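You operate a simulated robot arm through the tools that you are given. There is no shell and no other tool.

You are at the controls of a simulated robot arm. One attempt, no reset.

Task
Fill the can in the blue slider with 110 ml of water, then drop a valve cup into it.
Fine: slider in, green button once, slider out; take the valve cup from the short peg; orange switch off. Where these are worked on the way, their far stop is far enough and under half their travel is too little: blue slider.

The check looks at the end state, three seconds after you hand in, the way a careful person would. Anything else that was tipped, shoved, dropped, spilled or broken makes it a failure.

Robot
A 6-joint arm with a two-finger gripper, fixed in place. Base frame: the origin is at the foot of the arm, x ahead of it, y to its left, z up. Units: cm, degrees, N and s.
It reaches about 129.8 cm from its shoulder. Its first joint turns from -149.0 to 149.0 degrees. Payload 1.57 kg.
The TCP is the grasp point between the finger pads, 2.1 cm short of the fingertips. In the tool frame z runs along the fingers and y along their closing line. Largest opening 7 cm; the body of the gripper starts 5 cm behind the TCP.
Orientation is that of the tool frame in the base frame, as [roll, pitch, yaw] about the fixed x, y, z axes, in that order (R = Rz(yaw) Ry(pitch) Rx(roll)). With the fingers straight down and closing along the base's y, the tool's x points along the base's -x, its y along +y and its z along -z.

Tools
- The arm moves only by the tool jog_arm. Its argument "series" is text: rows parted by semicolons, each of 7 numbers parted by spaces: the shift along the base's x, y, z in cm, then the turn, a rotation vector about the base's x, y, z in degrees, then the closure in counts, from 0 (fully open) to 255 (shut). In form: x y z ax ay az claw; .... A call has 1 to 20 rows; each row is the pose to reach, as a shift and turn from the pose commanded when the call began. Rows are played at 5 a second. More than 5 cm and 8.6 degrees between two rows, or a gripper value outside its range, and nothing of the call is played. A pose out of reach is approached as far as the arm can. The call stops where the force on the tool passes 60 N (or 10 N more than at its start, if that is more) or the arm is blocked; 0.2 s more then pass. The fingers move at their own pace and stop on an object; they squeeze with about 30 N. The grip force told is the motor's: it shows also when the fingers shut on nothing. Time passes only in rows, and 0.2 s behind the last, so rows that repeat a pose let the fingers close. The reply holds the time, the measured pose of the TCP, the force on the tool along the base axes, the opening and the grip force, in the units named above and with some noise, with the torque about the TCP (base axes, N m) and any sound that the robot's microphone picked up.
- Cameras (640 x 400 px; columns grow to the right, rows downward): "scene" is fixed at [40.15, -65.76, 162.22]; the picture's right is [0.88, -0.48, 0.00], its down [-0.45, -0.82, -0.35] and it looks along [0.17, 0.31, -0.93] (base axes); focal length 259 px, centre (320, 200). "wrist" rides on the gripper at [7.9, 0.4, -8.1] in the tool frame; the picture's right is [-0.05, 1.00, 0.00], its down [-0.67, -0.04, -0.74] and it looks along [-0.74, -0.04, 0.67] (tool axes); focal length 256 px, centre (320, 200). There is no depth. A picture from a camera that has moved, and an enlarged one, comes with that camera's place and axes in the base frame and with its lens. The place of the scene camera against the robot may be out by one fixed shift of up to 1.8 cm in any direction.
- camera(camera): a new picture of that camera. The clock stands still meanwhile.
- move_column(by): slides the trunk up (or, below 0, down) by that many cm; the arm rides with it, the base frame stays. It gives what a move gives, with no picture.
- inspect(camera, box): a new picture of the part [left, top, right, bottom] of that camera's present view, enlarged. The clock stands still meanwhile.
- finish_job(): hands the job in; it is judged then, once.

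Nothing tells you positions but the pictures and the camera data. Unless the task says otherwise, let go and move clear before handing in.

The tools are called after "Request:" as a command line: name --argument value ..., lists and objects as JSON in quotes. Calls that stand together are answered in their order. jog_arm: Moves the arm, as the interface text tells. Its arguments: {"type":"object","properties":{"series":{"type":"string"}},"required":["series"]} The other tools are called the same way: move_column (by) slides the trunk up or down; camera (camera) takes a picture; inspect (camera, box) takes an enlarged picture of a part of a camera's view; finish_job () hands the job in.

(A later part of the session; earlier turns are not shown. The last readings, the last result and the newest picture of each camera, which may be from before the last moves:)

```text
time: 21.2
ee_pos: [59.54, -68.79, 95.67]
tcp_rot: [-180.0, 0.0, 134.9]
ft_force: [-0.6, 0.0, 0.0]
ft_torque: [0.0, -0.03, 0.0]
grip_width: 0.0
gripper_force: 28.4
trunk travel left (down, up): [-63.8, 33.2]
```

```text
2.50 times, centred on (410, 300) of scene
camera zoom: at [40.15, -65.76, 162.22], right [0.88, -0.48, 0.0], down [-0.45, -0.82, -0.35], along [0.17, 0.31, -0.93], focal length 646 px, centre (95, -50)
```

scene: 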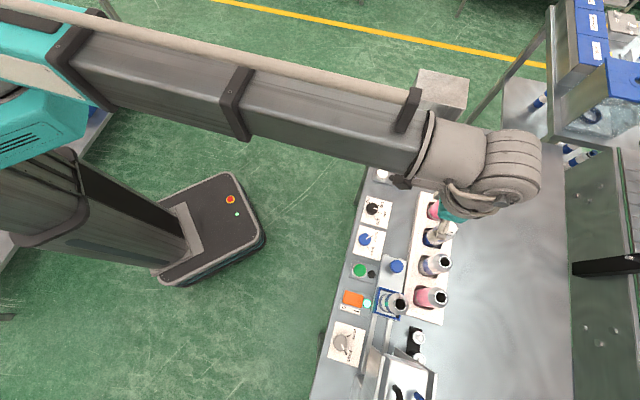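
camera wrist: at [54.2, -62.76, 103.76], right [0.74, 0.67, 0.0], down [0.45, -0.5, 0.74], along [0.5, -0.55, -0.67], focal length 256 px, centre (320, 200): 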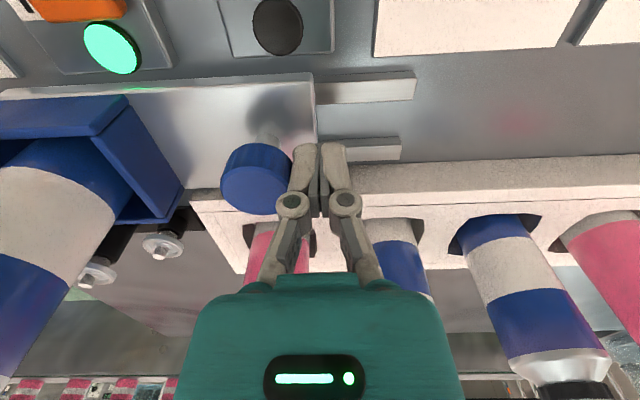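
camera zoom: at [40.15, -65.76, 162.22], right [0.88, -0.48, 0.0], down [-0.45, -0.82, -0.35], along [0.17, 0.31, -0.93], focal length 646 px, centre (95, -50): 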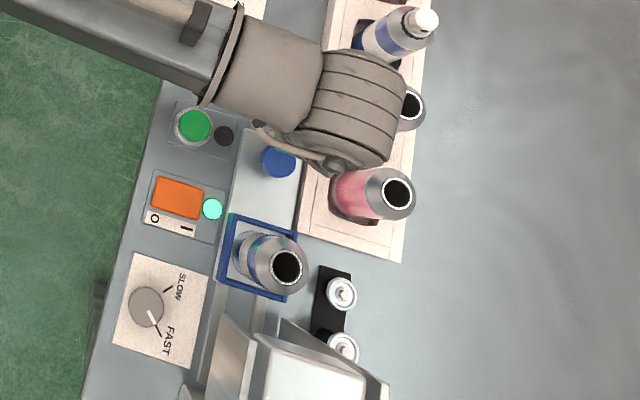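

The slider is moving smoothly with the can upright. I'll continue in steps and check clearance to the hood.

Request:
jog_arm --series "-0.5 -0.5 0 0 0 0 255; -1 -1 0 0 0 0 255; -1.5 -1.5 0 0 0 0 255; -2 -2 0 0 0 0 255; -2.5 -2.5 0 0 0 0 255; -3 -3 0 0 0 0 255; -3.5 -3.5 0 0 0 0 255"

Request:
camera --camera "wrist"

Request:
inspect --camera "scene" --box '[330, 240, 490, 400]'

```text
time: 22.8
ee_pos: [56.12, -72.25, 95.73]
tcp_rot: [180.0, 0.0, 134.9]
ft_force: [0.0, 1.2, -0.7]
ft_torque: [0.02, 0.01, -0.05]
grip_width: 0.0
gripper_force: 28.9
trunk travel left (down, up): [-63.8, 33.2]
```

```text
taken
camera wrist: at [50.75, -66.33, 103.76], right [0.74, 0.67, 0.0], down [0.45, -0.5, 0.74], along [0.5, -0.55, -0.67], focal length 256 px, centre (320, 200)
```

wrist: 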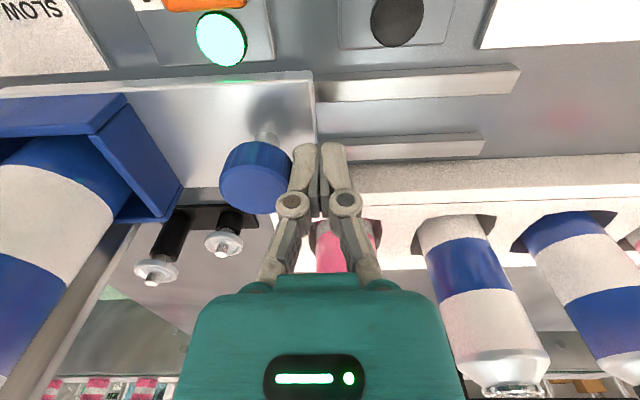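

```text
2.50 times, centred on (410, 320) of scene
camera zoom: at [40.15, -65.76, 162.22], right [0.88, -0.48, 0.0], down [-0.45, -0.82, -0.35], along [0.17, 0.31, -0.93], focal length 646 px, centre (95, -100)
```

zoom: 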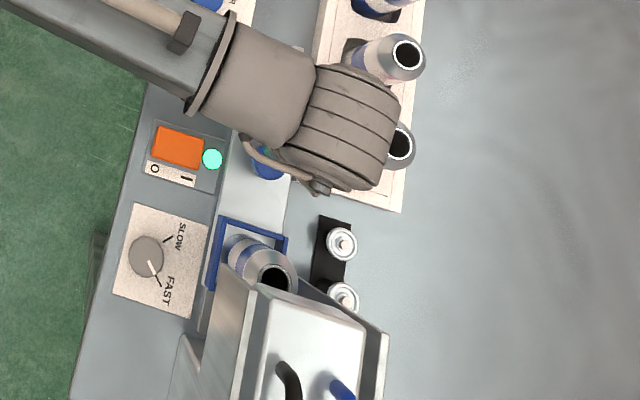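

The can is entering the hood cleanly. I'll keep going slowly toward the stop.

Request:
jog_arm --series "-0.4 -0.4 0 0 0 0 255; -0.8 -0.8 0 0 0 0 255; -1.2 -1.2 0 0 0 0 255; -1.6 -1.6 0 0 0 0 255; -2 -2 0 0 0 0 255; -2.4 -2.4 0 0 0 0 255; -2.7 -2.7 0 0 0 0 255"

Request:
camera --camera "wrist"

Request:
inspect --camera "scene" --box '[330, 240, 490, 400]'

```text
time: 24.5
ee_pos: [54.34, -74.08, 95.67]
tcp_rot: [178.8, -0.1, 135.5]
ft_force: [13.0, 11.1, 2.2]
ft_torque: [-0.04, 0.04, 0.03]
grip_width: 0.0
gripper_force: 28.6
trunk travel left (down, up): [-63.8, 33.2]
stopped in row 7: the force on the tool passed its limit at 62 N (the readings are from after the stop); the commanded pose is now the measured one
```

```text
taken
camera wrist: at [48.75, -68.22, 103.81], right [0.74, 0.67, 0.02], down [0.44, -0.5, 0.74], along [0.51, -0.54, -0.67], focal length 256 px, centre (320, 200)
```

wrist: 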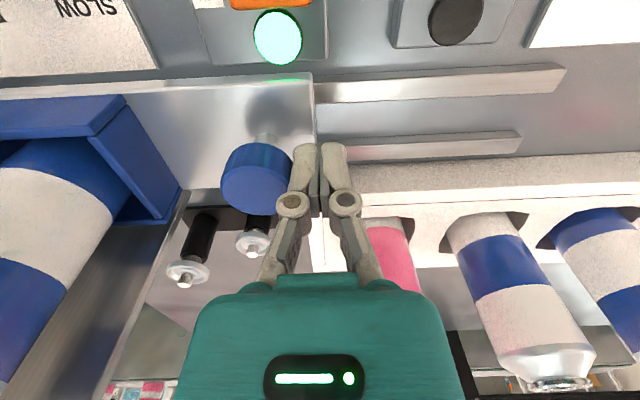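

```text
2.50 times, centred on (410, 320) of scene
camera zoom: at [40.15, -65.76, 162.22], right [0.88, -0.48, 0.0], down [-0.45, -0.82, -0.35], along [0.17, 0.31, -0.93], focal length 646 px, centre (95, -100)
```

zoom: 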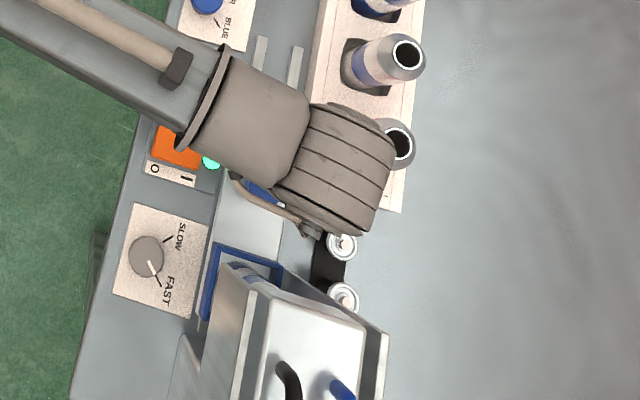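

The push stopped at 62 N after about 12 cm of travel, which fits the slider reaching its far stop. I'll check that the can is upright under the hood.

Request:
inspect --camera "scene" --box '[360, 320, 440, 380]'

Request:
inspect --camera "wrist" --box '[0, 80, 320, 280]'

```text
6.67 times, centred on (400, 350) of scene
camera zoom: at [40.15, -65.76, 162.22], right [0.88, -0.48, 0.0], down [-0.45, -0.82, -0.35], along [0.17, 0.31, -0.93], focal length 1724 px, centre (-213, -800)
```

zoom: 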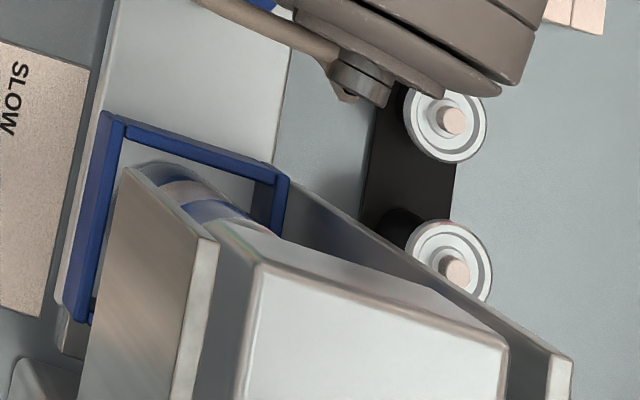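

```text
2.00 times, centred on (160, 180) of wrist
camera zoom: at [48.75, -68.22, 103.81], right [0.74, 0.67, 0.02], down [0.44, -0.5, 0.74], along [0.51, -0.54, -0.67], focal length 512 px, centre (640, 240)
```

zoom: 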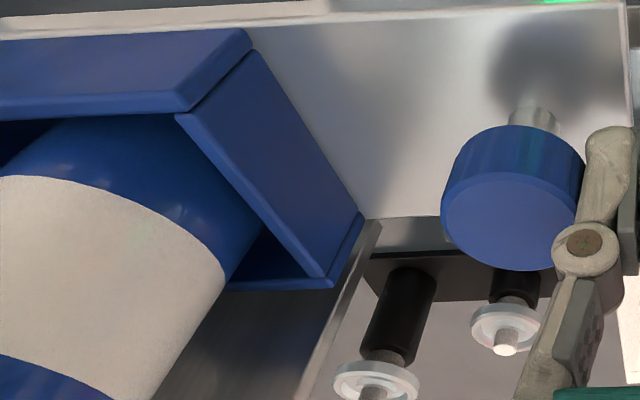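

The can is upright in its frame under the hood. I'll back off the knob, correct the slight tilt, raise, and go over the green button.

Request:
jog_arm --series "0.5 0.5 0 0 0 0 255; 1.1 1.1 0 -0.85 0.85 -0.5 255"

Request:
move_column --by 10

Request:
camera --camera "wrist"

```text
time: 25.1
ee_pos: [55.0, -73.22, 95.61]
tcp_rot: [-179.6, -0.1, 134.6]
ft_force: [0.4, 0.2, -0.2]
ft_torque: [0.01, 0.0, -0.02]
grip_width: 0.0
gripper_force: 28.7
trunk travel left (down, up): [-63.8, 33.2]
```

```text
time: 26.5
ee_pos: [54.87, -73.22, 105.71]
tcp_rot: [-179.7, -0.2, 134.9]
ft_force: [1.0, -0.6, 0.9]
ft_torque: [0.03, -0.01, -0.01]
grip_width: 0.01
gripper_force: 28.3
trunk travel left (down, up): [-73.8, 23.2]
```

```text
taken
camera wrist: at [49.64, -67.21, 113.75], right [0.75, 0.67, -0.01], down [0.45, -0.5, 0.74], along [0.49, -0.56, -0.67], focal length 256 px, centre (320, 200)
```

wrist: 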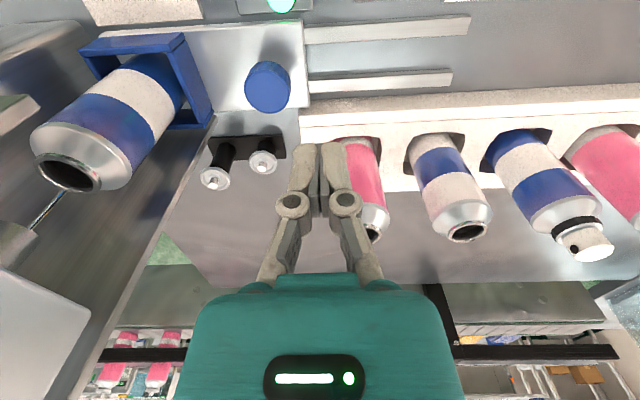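

I can see a thin nozzle near the can mouth; I'll zoom in to see whether they line up.

Request:
inspect --camera "wrist" --box '[0, 80, 160, 280]'

Request:
inspect --camera "wrist" --box '[0, 130, 120, 230]'

```text
2.00 times, centred on (80, 180) of wrist
camera zoom: at [49.64, -67.21, 113.75], right [0.75, 0.67, -0.01], down [0.45, -0.5, 0.74], along [0.49, -0.56, -0.67], focal length 512 px, centre (800, 240)
```

zoom: 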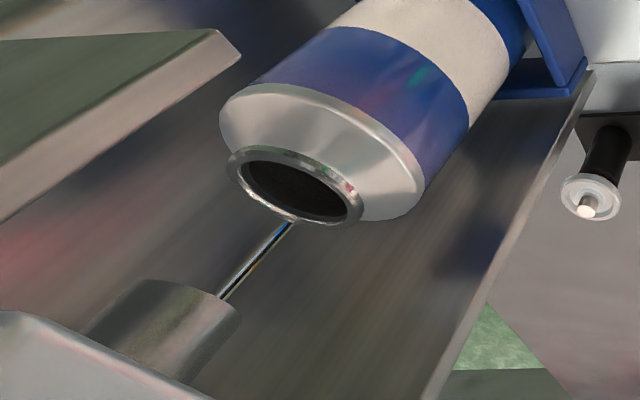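

```text
4.00 times, centred on (60, 180) of wrist
camera zoom: at [49.64, -67.21, 113.75], right [0.75, 0.67, -0.01], down [0.45, -0.5, 0.74], along [0.49, -0.56, -0.67], focal length 1024 px, centre (1360, 280)
```

zoom: 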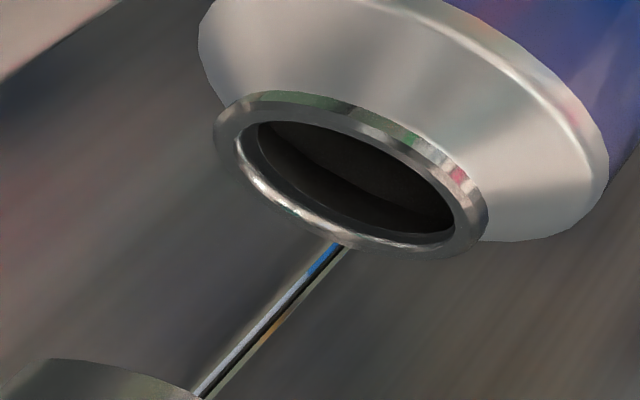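

Request:
inspect --camera "wrist" --box '[65, 178, 105, 203]'

Request:
inspect --camera "wrist" --box '[0, 0, 200, 125]'

```text
16.00 times, centred on (85, 190) of wrist
camera zoom: at [49.64, -67.21, 113.75], right [0.75, 0.67, -0.01], down [0.45, -0.5, 0.74], along [0.49, -0.56, -0.67], focal length 4096 px, centre (4080, 352)
```

zoom: 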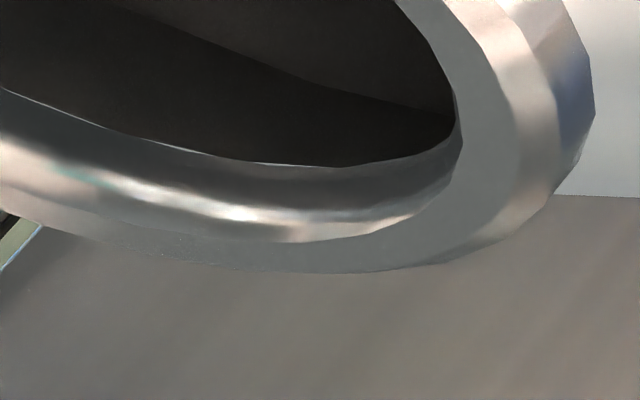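

```text
3.20 times, centred on (100, 62) of wrist
camera zoom: at [49.64, -67.21, 113.75], right [0.75, 0.67, -0.01], down [0.45, -0.5, 0.74], along [0.49, -0.56, -0.67], focal length 819 px, centre (1024, 640)
```

zoom: 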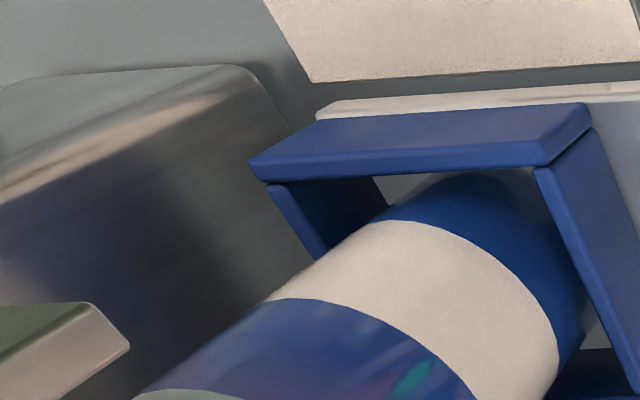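

Request:
inspect --camera "wrist" --box '[44, 178, 76, 198]'

Request:
inspect --camera "scene" --box '[360, 310, 420, 350]'

```text
16.00 times, centred on (60, 188) of wrist
camera zoom: at [49.64, -67.21, 113.75], right [0.75, 0.67, -0.01], down [0.45, -0.5, 0.74], along [0.49, -0.56, -0.67], focal length 4096 px, centre (4480, 392)
```

zoom: 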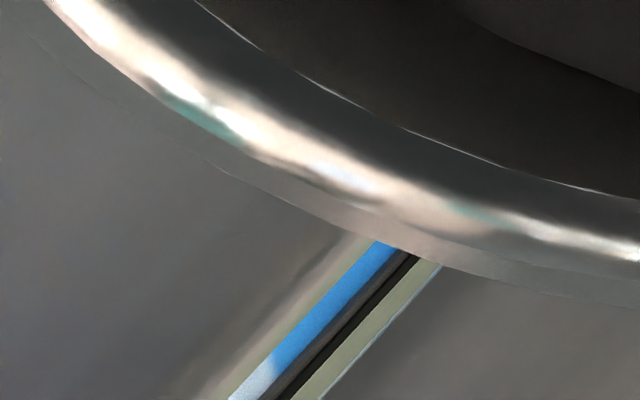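

```text
10.00 times, centred on (390, 330) of scene
camera zoom: at [40.15, -65.76, 162.22], right [0.88, -0.48, 0.0], down [-0.45, -0.82, -0.35], along [0.17, 0.31, -0.93], focal length 2586 px, centre (-380, -1100)
```

zoom: 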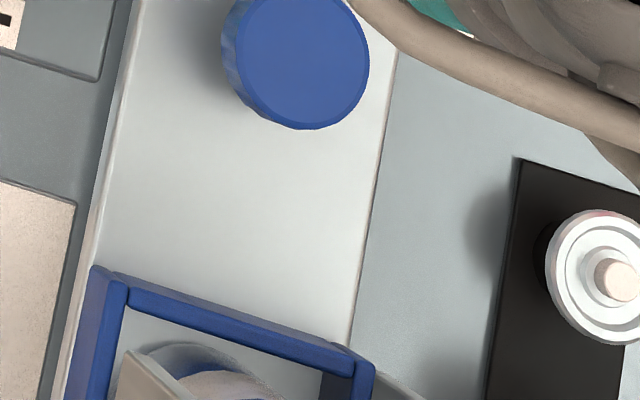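

The nozzle's end looks cut off by the can rim, so I need a second viewpoint to be sure the can is under it before pressing anything. I'll move to hover over the green button and look again from there.

Request:
jog_arm --series "-0.8 3.35 0 0 0 0 255; -1.6 6.7 0 0 0 0 255; -2.4 10.04 0 0 0 0 255"

Request:
camera --camera "wrist"

Request:
inspect --camera "wrist" --box '[20, 170, 180, 270]'

Request:
inspect --camera "scene" --box '[340, 290, 460, 390]'

```text
time: 27.3
ee_pos: [52.55, -63.11, 105.68]
tcp_rot: [-179.7, 0.1, 134.8]
ft_force: [0.1, 0.3, 0.1]
ft_torque: [0.01, 0.01, 0.02]
grip_width: 0.01
gripper_force: 28.9
trunk travel left (down, up): [-73.8, 23.2]
```

```text
taken
camera wrist: at [47.23, -57.11, 113.77], right [0.75, 0.67, 0.0], down [0.45, -0.5, 0.74], along [0.49, -0.56, -0.67], focal length 256 px, centre (320, 200)
```

wrist: 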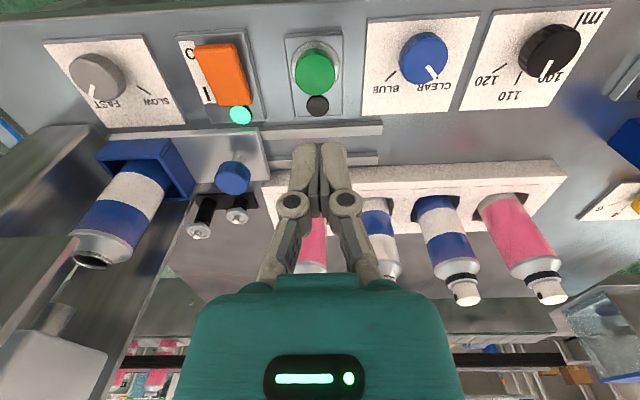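

```text
4.00 times, centred on (100, 220) of wrist
camera zoom: at [47.23, -57.11, 113.77], right [0.75, 0.67, 0.0], down [0.45, -0.5, 0.74], along [0.49, -0.56, -0.67], focal length 1024 px, centre (1200, 120)
```

zoom: 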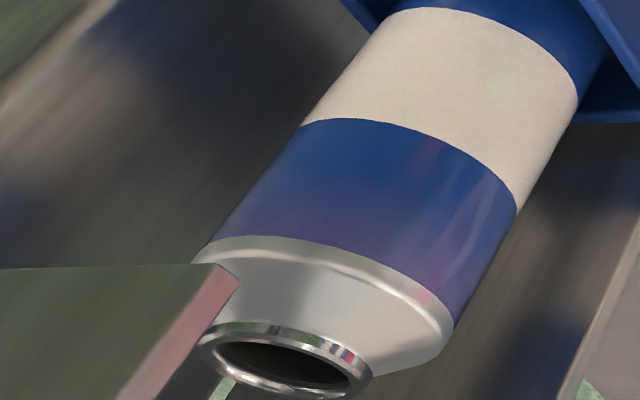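

```text
4.00 times, centred on (400, 340) of scene
camera zoom: at [40.15, -65.76, 162.22], right [0.88, -0.48, 0.0], down [-0.45, -0.82, -0.35], along [0.17, 0.31, -0.93], focal length 1034 px, centre (0, -360)
```

zoom: 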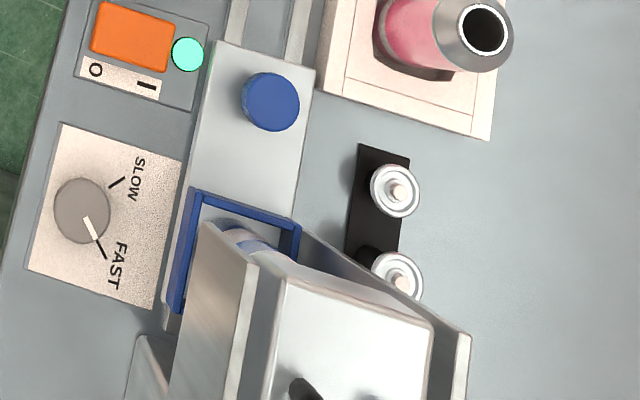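

Request:
inspect --camera "wrist" --box '[20, 225, 148, 305]'

Request:
inspect --camera "wrist" --box '[50, 240, 114, 280]'

Request:
inspect --camera "wrist" --box '[60, 130, 220, 230]'

```text
5.00 times, centred on (84, 265) of wrist
camera zoom: at [47.23, -57.11, 113.77], right [0.75, 0.67, 0.0], down [0.45, -0.5, 0.74], along [0.49, -0.56, -0.67], focal length 1280 px, centre (1500, -125)
```

zoom: 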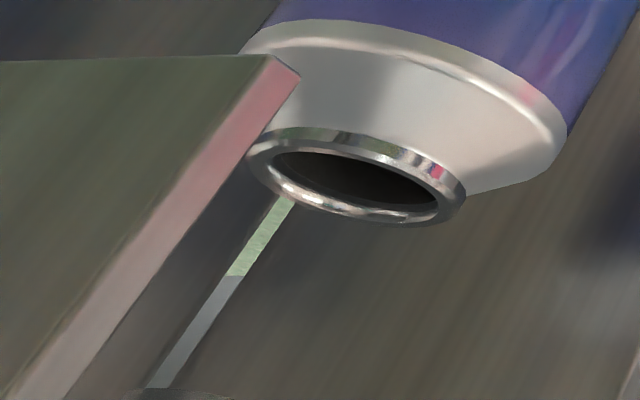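

```text
10.00 times, centred on (82, 260) of wrist
camera zoom: at [47.23, -57.11, 113.77], right [0.75, 0.67, 0.0], down [0.45, -0.5, 0.74], along [0.49, -0.56, -0.67], focal length 2560 px, centre (2700, -400)
```

zoom: 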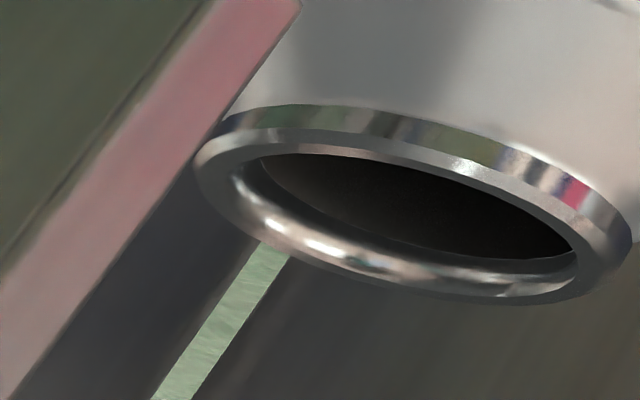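

```text
4.00 times, centred on (140, 180) of wrist
camera zoom: at [47.23, -57.11, 113.77], right [0.75, 0.67, 0.0], down [0.45, -0.5, 0.74], along [0.49, -0.56, -0.67], focal length 1024 px, centre (1040, 280)
```

zoom: 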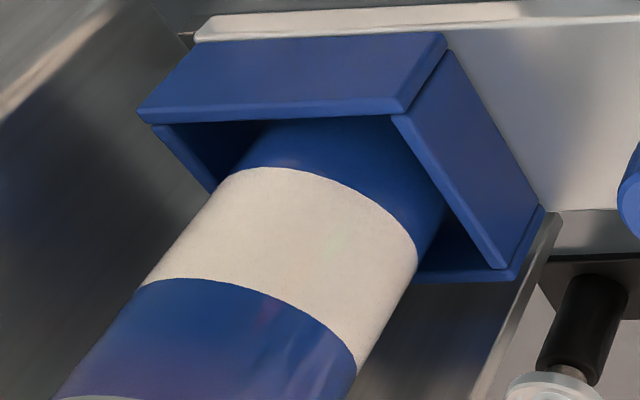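

That "nozzle" is actually a gap showing the floor; the real nozzle is the cylinder above, and it works out to p≈91, q≈−26.2, right over the can mouth. The slider is also at its rail end, so I'll centre on the green button and lower to just above it.

Request:
jog_arm --series "-0.07 -0.35 0 0 0 0 255; -0.07 -0.35 0 0 0 0 255"

Request:
move_column --by -8

Request:
camera --camera "wrist"

Request:
inspect --camera "scene" --box '[320, 220, 440, 320]'

```text
time: 27.9
ee_pos: [52.44, -63.51, 105.87]
tcp_rot: [-179.7, 0.1, 134.8]
ft_force: [-0.3, 0.3, 0.1]
ft_torque: [0.0, -0.01, -0.02]
grip_width: 0.0
gripper_force: 28.9
trunk travel left (down, up): [-73.8, 23.2]
```

```text
time: 29.0
ee_pos: [52.56, -63.55, 97.65]
tcp_rot: [-179.7, 0.0, 134.8]
ft_force: [0.2, 0.4, -0.1]
ft_torque: [0.01, -0.01, -0.02]
grip_width: 0.0
gripper_force: 28.1
trunk travel left (down, up): [-65.8, 31.2]
```

```text
taken
camera wrist: at [47.15, -57.53, 105.77], right [0.75, 0.67, -0.01], down [0.45, -0.5, 0.74], along [0.49, -0.56, -0.67], focal length 256 px, centre (320, 200)
```

wrist: 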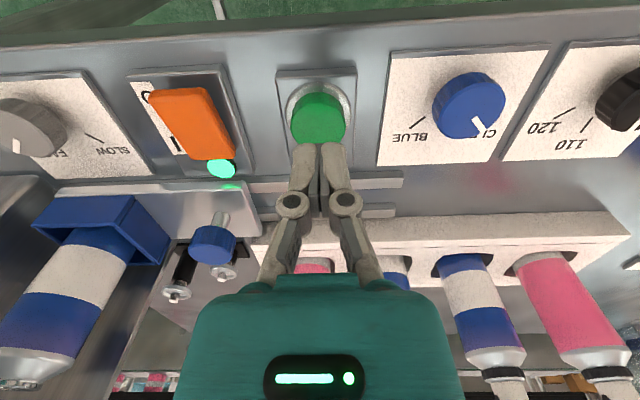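

```text
4.00 times, centred on (380, 270) of scene
camera zoom: at [40.15, -65.76, 162.22], right [0.88, -0.48, 0.0], down [-0.45, -0.82, -0.35], along [0.17, 0.31, -0.93], focal length 1034 px, centre (80, -80)
```

zoom: 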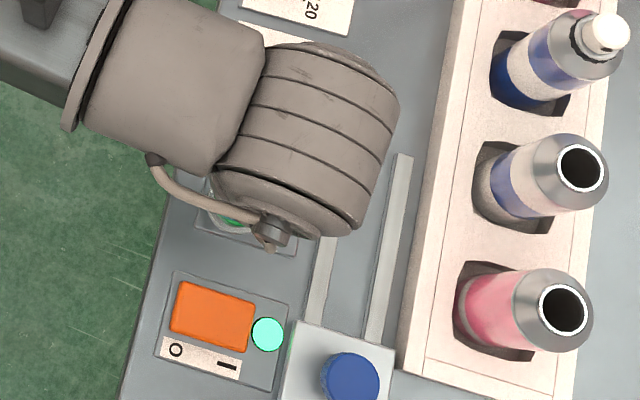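

The fingertips are about 3 cm above the centre of the green button. I'll lower to near contact, then press in small steps.

Request:
move_column --by -2.5

Request:
move_column --by -0.5

Request:
camera --camera "wrist"

```text
time: 29.7
ee_pos: [52.43, -63.48, 95.2]
tcp_rot: [-179.7, 0.0, 134.8]
ft_force: [0.3, 0.3, -1.0]
ft_torque: [0.02, -0.03, -0.06]
grip_width: 0.01
gripper_force: 28.8
trunk travel left (down, up): [-63.3, 33.7]
```

```text
time: 30.3
ee_pos: [52.47, -63.44, 94.68]
tcp_rot: [-179.6, -0.1, 134.8]
ft_force: [0.0, -0.1, 0.5]
ft_torque: [-0.01, 0.02, 0.0]
grip_width: 0.62
gripper_force: 28.5
trunk travel left (down, up): [-62.8, 34.2]
```

```text
taken
camera wrist: at [47.17, -57.53, 102.76], right [0.75, 0.67, -0.01], down [0.45, -0.5, 0.74], along [0.49, -0.56, -0.67], focal length 256 px, centre (320, 200)
```

wrist: 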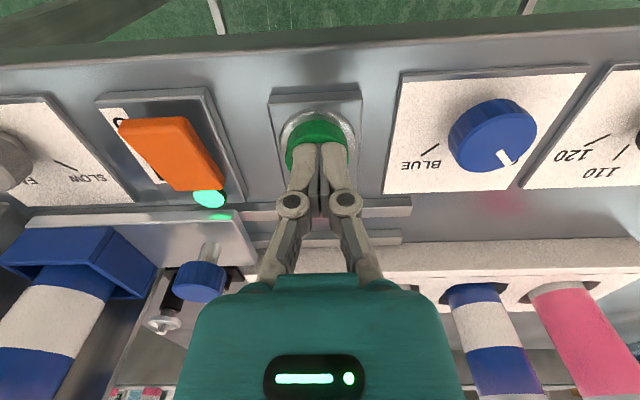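

Close to contact (the grip width reads 0.62, slightly odd). I'll go down in further small steps.

Request:
move_column --by -0.3

Request:
inspect --camera "wrist" --box '[240, 80, 400, 220]'

```text
time: 30.8
ee_pos: [52.49, -63.47, 94.4]
tcp_rot: [-179.7, -0.1, 134.7]
ft_force: [0.4, -0.6, 2.0]
ft_torque: [0.01, 0.0, -0.01]
grip_width: 0.6
gripper_force: 29.1
trunk travel left (down, up): [-62.5, 34.5]
```

```text
2.86 times, centred on (320, 150) of wrist
camera zoom: at [47.17, -57.52, 102.47], right [0.75, 0.67, -0.01], down [0.45, -0.5, 0.74], along [0.49, -0.56, -0.67], focal length 731 px, centre (320, 343)
```

zoom: 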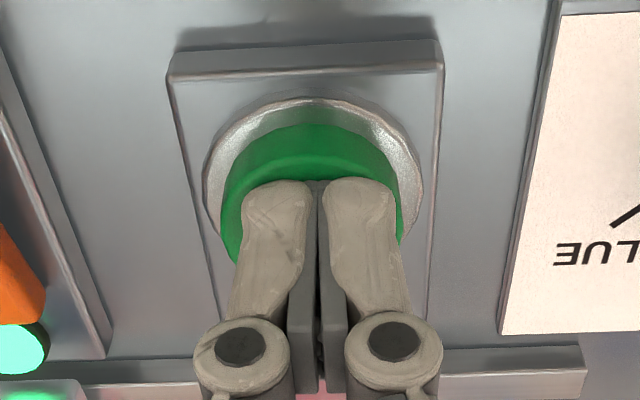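

Request:
move_column --by -0.3

Request:
inspect --camera "wrist" --box '[240, 80, 400, 220]'

```text
time: 31.3
ee_pos: [52.42, -63.49, 94.18]
tcp_rot: [-179.7, 0.0, 134.8]
ft_force: [0.0, -0.4, 1.9]
ft_torque: [0.0, -0.01, -0.04]
grip_width: 0.58
gripper_force: 28.3
trunk travel left (down, up): [-62.2, 34.8]
heard: click
```

```text
2.86 times, centred on (320, 150) of wrist
camera zoom: at [47.17, -57.51, 102.17], right [0.75, 0.67, 0.0], down [0.45, -0.5, 0.74], along [0.49, -0.56, -0.67], focal length 731 px, centre (320, 343)
```

zoom: 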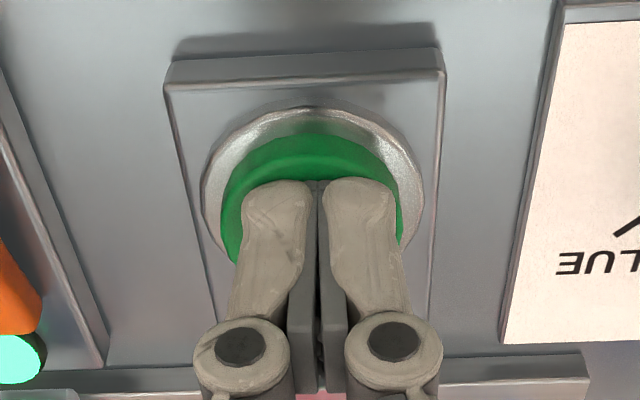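

A click was heard, so the button has been pressed. I'll lift off right away and look at the lamp next to it.

Request:
move_column --by 8

Request:
camera --camera "wrist"

Request:
inspect --camera "wrist" --box '[20, 200, 180, 320]'

```text
time: 32.5
ee_pos: [52.47, -63.55, 102.1]
tcp_rot: [-179.8, -0.1, 134.8]
ft_force: [0.8, 0.2, 0.0]
ft_torque: [0.02, 0.02, -0.02]
grip_width: 0.0
gripper_force: 28.9
trunk travel left (down, up): [-70.2, 26.8]
```

```text
taken
camera wrist: at [47.18, -57.53, 110.16], right [0.75, 0.67, -0.01], down [0.45, -0.5, 0.74], along [0.49, -0.56, -0.67], focal length 256 px, centre (320, 200)
```

wrist: 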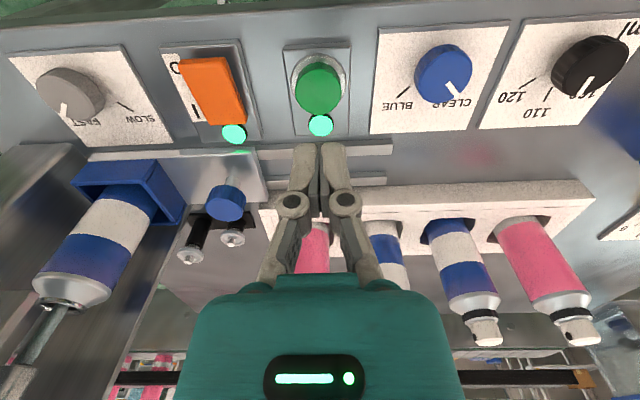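

```text
3.33 times, centred on (100, 260) of wrist
camera zoom: at [47.18, -57.53, 110.16], right [0.75, 0.67, -0.01], down [0.45, -0.5, 0.74], along [0.49, -0.56, -0.67], focal length 853 px, centre (1053, 0)
```

zoom: 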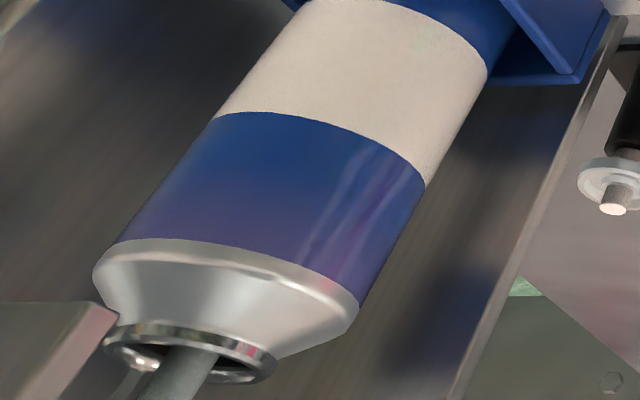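

The busy lamp is lit and the nozzle has come down into the can mouth, so it is filling. I'll wait, correct a tiny tilt, and open the gripper for pulling the slider out.

Request:
jog_arm --series "0 0 0 0.21 -0.21 0.2 0; 0 0 0 0.21 -0.21 0.2 0; 0 0 0 0.21 -0.21 0.2 0; 0 0 0 0.21 -0.21 0.2 0; 0 0 0 0.21 -0.21 0.2 0; 0 0 0 0.21 -0.21 0.2 0; 0 0 0 0.21 -0.21 0.2 0; 0 0 0 0.21 -0.21 0.2 0; 0 0 0 0.21 -0.21 0.2 0; 0 0 0 0.21 -0.21 0.2 0"

Request:
camera --camera "wrist"

```text
time: 34.7
ee_pos: [52.46, -63.6, 102.14]
tcp_rot: [-180.0, 0.0, 134.9]
ft_force: [-0.3, 0.2, 0.2]
ft_torque: [0.01, 0.04, -0.02]
grip_width: 7.02
gripper_force: 0.1
trunk travel left (down, up): [-70.2, 26.8]
```

```text
taken
camera wrist: at [47.12, -57.59, 110.16], right [0.74, 0.67, 0.0], down [0.45, -0.5, 0.74], along [0.5, -0.55, -0.67], focal length 256 px, centre (320, 200)
```

wrist: 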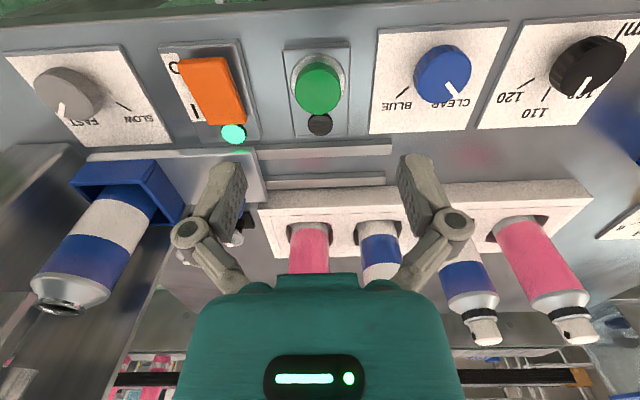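

The lamp is off again and the nozzle seems retracted. I'll confirm before moving the slider.

Request:
inspect --camera "wrist" --box '[0, 220, 160, 400]'

Request:
inspect --camera "wrist" --box '[60, 130, 280, 270]'

```text
2.22 times, centred on (80, 310) of wrist
camera zoom: at [47.12, -57.59, 110.16], right [0.74, 0.67, 0.0], down [0.45, -0.5, 0.74], along [0.5, -0.55, -0.67], focal length 569 px, centre (853, -44)
```

zoom: 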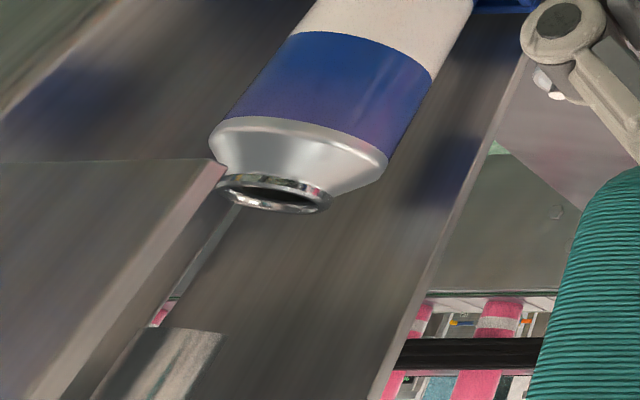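

```text
2.86 times, centred on (170, 200) of wrist
camera zoom: at [47.12, -57.59, 110.16], right [0.74, 0.67, 0.0], down [0.45, -0.5, 0.74], along [0.5, -0.55, -0.67], focal length 731 px, centre (749, 200)
```

zoom: 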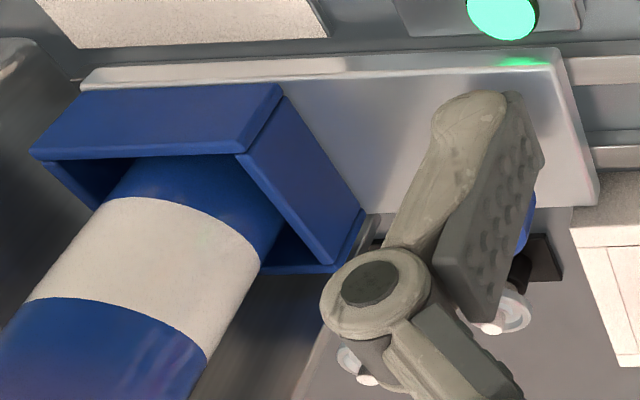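

Filling is finished and the nozzle is up. Next I'll straddle the knob with open fingers, keeping the gripper biased to +L so it stays away from the hood.

Request:
move_column --by 4

Request:
jog_arm --series "0.36 -3.85 0 0 0 0 0; 0.72 -7.7 0 0 0 0 0; 1.08 -11.55 0 0 0 0 0"

Request:
camera --camera "wrist"

Request:
inspect --camera "wrist" --box '[120, 20, 440, 220]'

Request:
inspect --camera "scene" --box '[330, 240, 490, 400]'

```text
time: 35.5
ee_pos: [52.49, -63.51, 106.1]
tcp_rot: [179.9, -0.1, 135.0]
ft_force: [0.1, 0.1, 0.2]
ft_torque: [0.0, 0.02, -0.01]
grip_width: 6.96
gripper_force: 0.0
trunk travel left (down, up): [-74.2, 22.8]
```

```text
time: 36.3
ee_pos: [53.4, -75.09, 106.06]
tcp_rot: [-180.0, -0.1, 135.0]
ft_force: [0.3, 0.4, 0.4]
ft_torque: [0.0, -0.02, -0.01]
grip_width: 7.0
gripper_force: 0.1
trunk travel left (down, up): [-74.2, 22.8]
```

```text
taken
camera wrist: at [48.02, -69.16, 114.15], right [0.74, 0.67, 0.0], down [0.45, -0.5, 0.74], along [0.5, -0.55, -0.67], focal length 256 px, centre (320, 200)
```

wrist: 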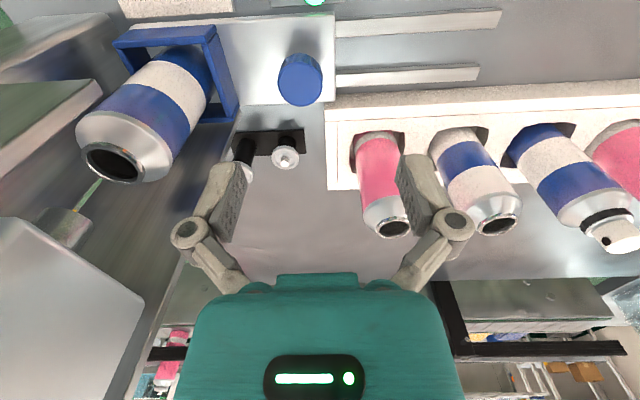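

```text
2.00 times, centred on (280, 120) of wrist
camera zoom: at [48.02, -69.16, 114.15], right [0.74, 0.67, 0.0], down [0.45, -0.5, 0.74], along [0.5, -0.55, -0.67], focal length 512 px, centre (400, 360)
```

zoom: 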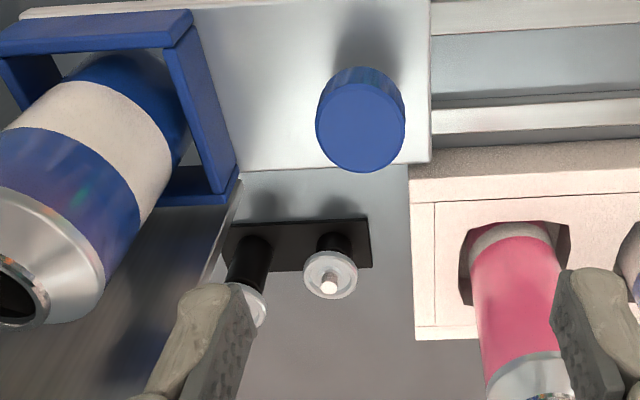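

```text
2.50 times, centred on (410, 320) of scene
camera zoom: at [40.15, -65.76, 162.22], right [0.88, -0.48, 0.0], down [-0.45, -0.82, -0.35], along [0.17, 0.31, -0.93], focal length 646 px, centre (95, -100)
```

zoom: 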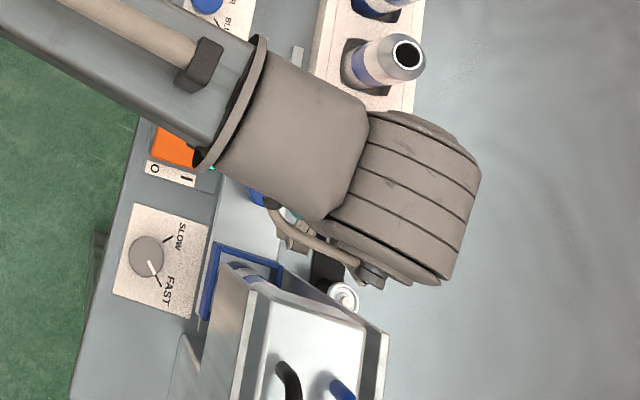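

The knob is at p≈91, q≈−16.8. I'll shift slightly so the −L finger drops into the gap between the knob and the frame, then lower.

Request:
jog_arm --series "-0.32 -0.32 0 0 0 0 0; -0.32 -0.32 0 0 0 0 0"

Request:
move_column --by -6

Request:
camera --camera "wrist"

Request:
inspect --camera "scene" --box '[330, 240, 490, 400]'

```text
time: 36.9
ee_pos: [53.03, -75.39, 106.19]
tcp_rot: [-180.0, -0.1, 135.0]
ft_force: [-1.6, 0.4, -0.1]
ft_torque: [0.01, 0.01, 0.0]
grip_width: 6.99
gripper_force: 0.1
trunk travel left (down, up): [-74.2, 22.8]
```

```text
time: 37.9
ee_pos: [53.09, -75.43, 99.95]
tcp_rot: [-180.0, 0.0, 135.0]
ft_force: [0.6, -0.7, 0.1]
ft_torque: [-0.05, 0.0, -0.02]
grip_width: 6.98
gripper_force: 0.1
trunk travel left (down, up): [-68.2, 28.8]
```

```text
taken
camera wrist: at [47.72, -69.42, 108.17], right [0.74, 0.67, 0.0], down [0.45, -0.5, 0.74], along [0.5, -0.55, -0.67], focal length 256 px, centre (320, 200)
```

wrist: 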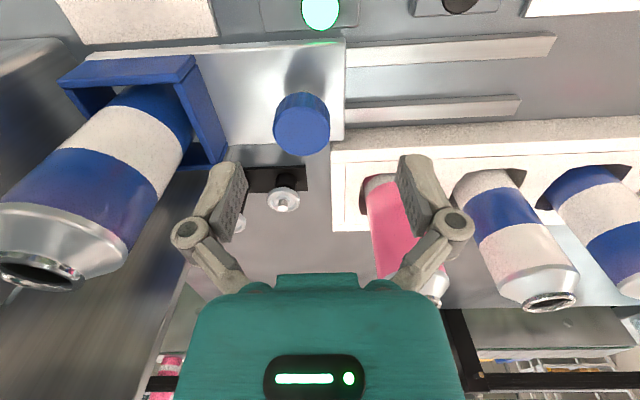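

```text
2.50 times, centred on (410, 320) of scene
camera zoom: at [40.15, -65.76, 162.22], right [0.88, -0.48, 0.0], down [-0.45, -0.82, -0.35], along [0.17, 0.31, -0.93], focal length 646 px, centre (95, -100)
```

zoom: 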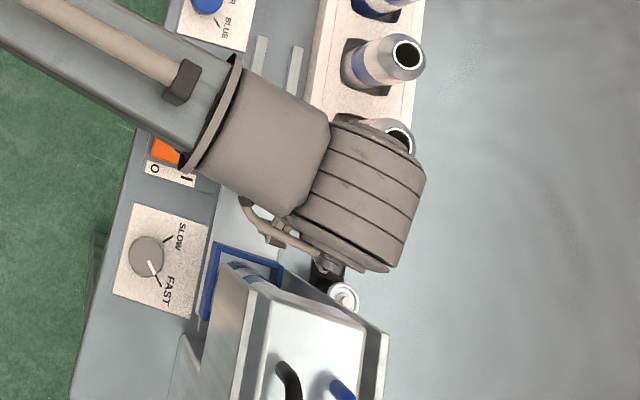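

Clear on all sides. Lowering to knob height.

Request:
move_column --by -4.3

Request:
camera --camera "wrist"

```text
time: 38.8
ee_pos: [53.12, -75.29, 95.7]
tcp_rot: [179.9, 0.1, 135.1]
ft_force: [-0.2, -0.3, -1.0]
ft_torque: [-0.03, -0.02, -0.01]
grip_width: 7.0
gripper_force: 0.1
trunk travel left (down, up): [-63.9, 33.1]
```

```text
taken
camera wrist: at [47.72, -69.42, 103.87], right [0.74, 0.67, 0.0], down [0.45, -0.5, 0.74], along [0.5, -0.55, -0.67], focal length 256 px, centre (320, 200)
```

wrist: 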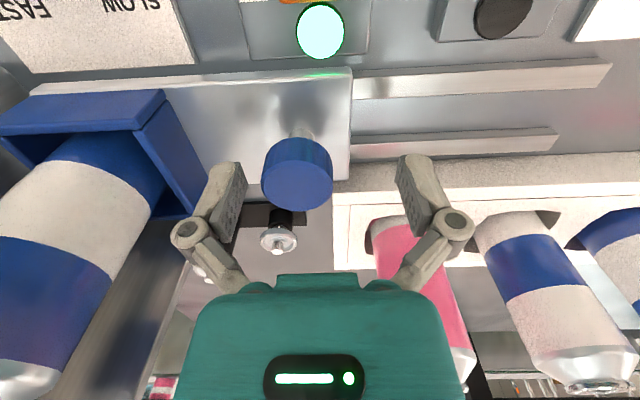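

The knob sits between the open fingers. I'll pull it slowly toward +L, since the can is now full.

Request:
jog_arm --series "0.35 0.35 0 0 0 0 0; 0.7 0.7 0 0 0 0 0; 1.05 1.05 0 0 0 0 0; 1.4 1.4 0 0 0 0 0; 1.75 1.75 0 0 0 0 0; 2.1 2.1 0 0 0 0 0; 2.45 2.45 0 0 0 0 0; 2.8 2.8 0 0 0 0 0; 3.15 3.15 0 0 0 0 0; 3.5 3.5 0 0 0 0 0; 3.85 3.85 0 0 0 0 0; 4.2 4.2 0 0 0 0 0; 4.55 4.55 0 0 0 0 0; 4.9 4.9 0 0 0 0 0; 5.25 5.25 0 0 0 0 0; 5.6 5.6 0 0 0 0 0; 5.95 5.95 0 0 0 0 0; 6.3 6.3 0 0 0 0 0; 6.65 6.65 0 0 0 0 0; 7 7 0 0 0 0 0"

Request:
camera --camera "wrist"

Request:
inspect --camera "scene" --box '[330, 240, 490, 400]'

```text
time: 43.0
ee_pos: [60.17, -68.31, 95.84]
tcp_rot: [179.9, 0.1, 135.0]
ft_force: [-0.2, -0.9, 0.6]
ft_torque: [-0.02, 0.0, 0.01]
grip_width: 6.99
gripper_force: 0.0
trunk travel left (down, up): [-63.9, 33.1]
```

```text
taken
camera wrist: at [54.77, -62.39, 103.86], right [0.74, 0.67, 0.0], down [0.45, -0.5, 0.74], along [0.5, -0.55, -0.67], focal length 256 px, centre (320, 200)
```

wrist: 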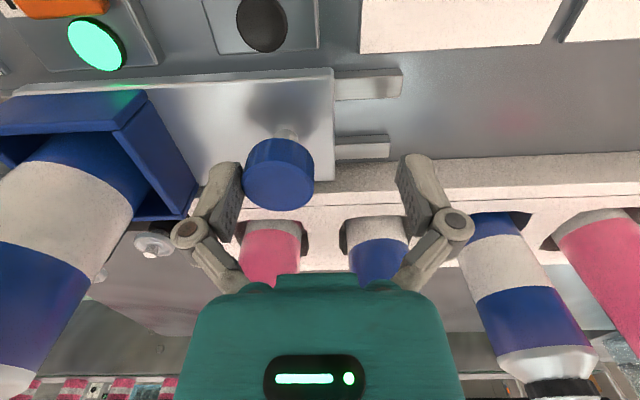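

```text
2.50 times, centred on (410, 320) of scene
camera zoom: at [40.15, -65.76, 162.22], right [0.88, -0.48, 0.0], down [-0.45, -0.82, -0.35], along [0.17, 0.31, -0.93], focal length 646 px, centre (95, -100)
```

zoom: 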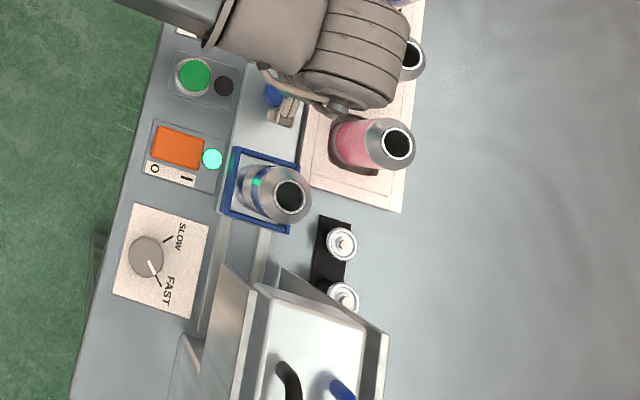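

The slider is nearly out and the can is upright. I'll finish to the outer stop gently.

Request:
jog_arm --series "0.3 0.3 0 0 0 0 0; 0.6 0.6 0 0 0 0 0; 0.9 0.9 0 0 0 0 0; 1.2 1.2 0 0 0 0 0; 1.45 1.45 0 0 0 0 0; 1.65 1.65 0 0 0 0 0; 1.8 1.8 0 0 0 0 0; 1.95 1.95 0 0 0 0 0; 2.1 2.1 0 0 0 0 0; 2.25 2.25 0 0 0 0 0; 2.4 2.4 0 0 0 0 0; 2.55 2.55 0 0 0 0 0"

Request:
camera --camera "wrist"

Request:
inspect --camera "scene" --box '[330, 220, 490, 380]'

```text
time: 45.6
ee_pos: [62.22, -66.23, 95.91]
tcp_rot: [-179.9, -0.1, 134.8]
ft_force: [-24.9, -20.5, -5.0]
ft_torque: [-0.28, -0.25, -0.18]
grip_width: 6.97
gripper_force: 0.0
trunk travel left (down, up): [-63.9, 33.1]
```

```text
taken
camera wrist: at [56.87, -60.25, 103.84], right [0.75, 0.67, 0.0], down [0.45, -0.5, 0.74], along [0.49, -0.56, -0.67], focal length 256 px, centre (320, 200)
```

wrist: 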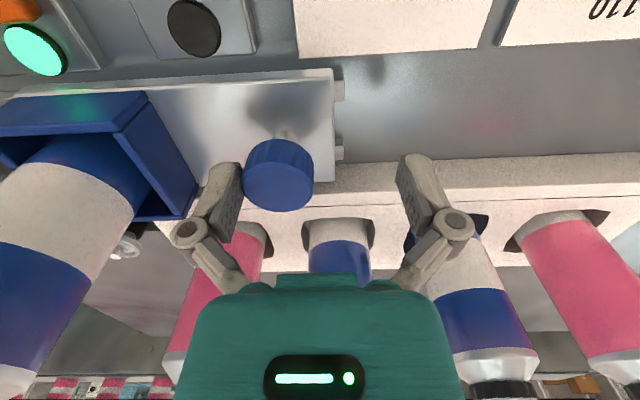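

```text
2.50 times, centred on (410, 300) of scene
camera zoom: at [40.15, -65.76, 162.22], right [0.88, -0.48, 0.0], down [-0.45, -0.82, -0.35], along [0.17, 0.31, -0.93], focal length 646 px, centre (95, -50)
```

zoom: 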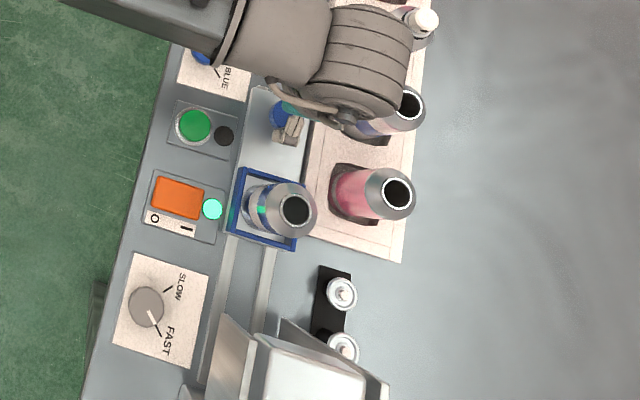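

The slider is back against its outer stop (about 32 N resisting). I'll ease off the knob, raise clear, and look at the can, slider and cups.

Request:
jog_arm --series "-0.4 -0.4 0 0 0 0 0; -0.85 -0.85 0 0 0 0 0"

Request:
move_column --by 18

Request:
camera --camera "wrist"

Request:
camera --camera "scene"

```text
time: 46.2
ee_pos: [61.99, -66.57, 95.82]
tcp_rot: [179.8, 0.1, 135.1]
ft_force: [0.6, 0.4, 0.2]
ft_torque: [0.03, -0.01, 0.02]
grip_width: 6.99
gripper_force: 0.2
trunk travel left (down, up): [-63.9, 33.1]
```

```text
time: 48.2
ee_pos: [61.82, -66.67, 113.72]
tcp_rot: [180.0, -0.1, 135.2]
ft_force: [0.0, -0.1, -0.8]
ft_torque: [0.01, 0.0, -0.01]
grip_width: 7.01
gripper_force: 0.1
trunk travel left (down, up): [-81.9, 15.1]
```

```text
taken
camera wrist: at [56.46, -60.76, 121.85], right [0.74, 0.67, 0.0], down [0.45, -0.5, 0.74], along [0.5, -0.55, -0.67], focal length 256 px, centre (320, 200)
```

wrist: 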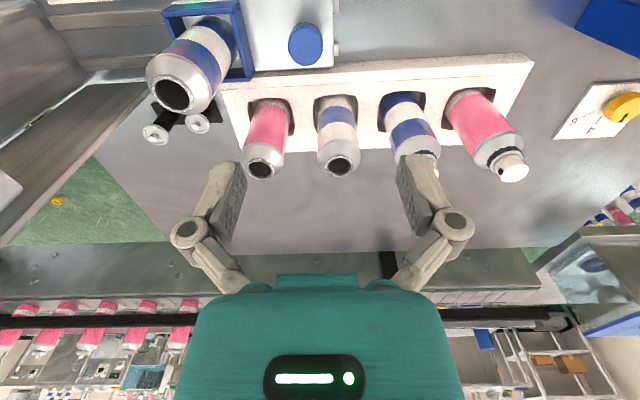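

```text
taken
```

scene: 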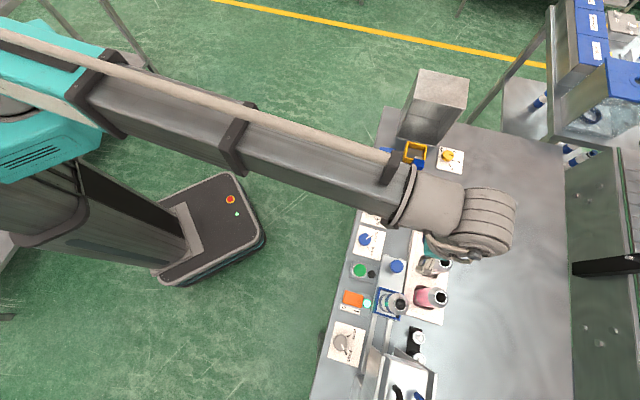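

The slider is out with the can upright. I'll zoom on the can and cups for accurate positions.

Request:
inspect --camera "wrist" --box '[130, 60, 260, 160]'

Request:
inspect --camera "scene" --box '[370, 280, 450, 370]'

```text
4.00 times, centred on (195, 110) of wrist
camera zoom: at [56.46, -60.76, 121.85], right [0.74, 0.67, 0.0], down [0.45, -0.5, 0.74], along [0.5, -0.55, -0.67], focal length 1024 px, centre (820, 560)
```

zoom: 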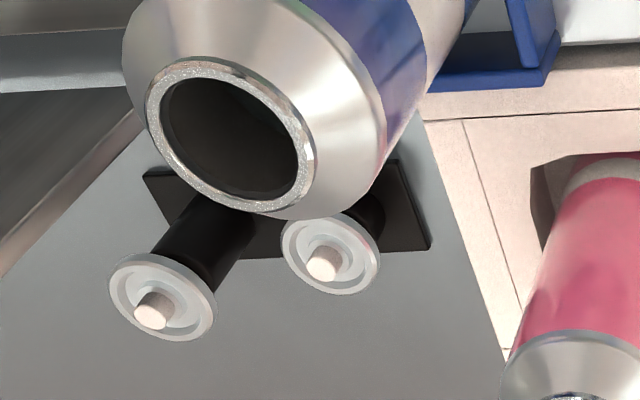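

```text
4.44 times, centred on (410, 325) of scene
camera zoom: at [40.15, -65.76, 162.22], right [0.88, -0.48, 0.0], down [-0.45, -0.82, -0.35], along [0.17, 0.31, -0.93], focal length 1149 px, centre (-80, -356)
```

zoom: 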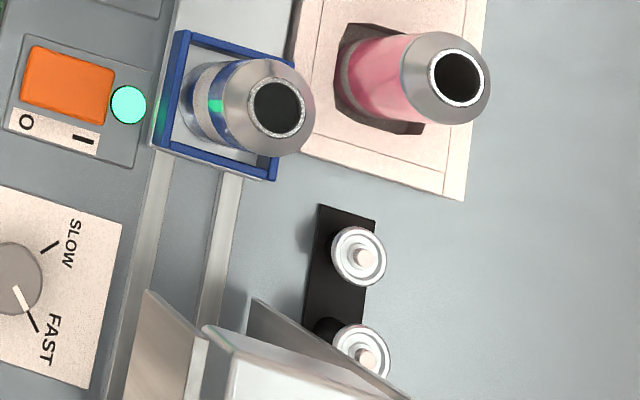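

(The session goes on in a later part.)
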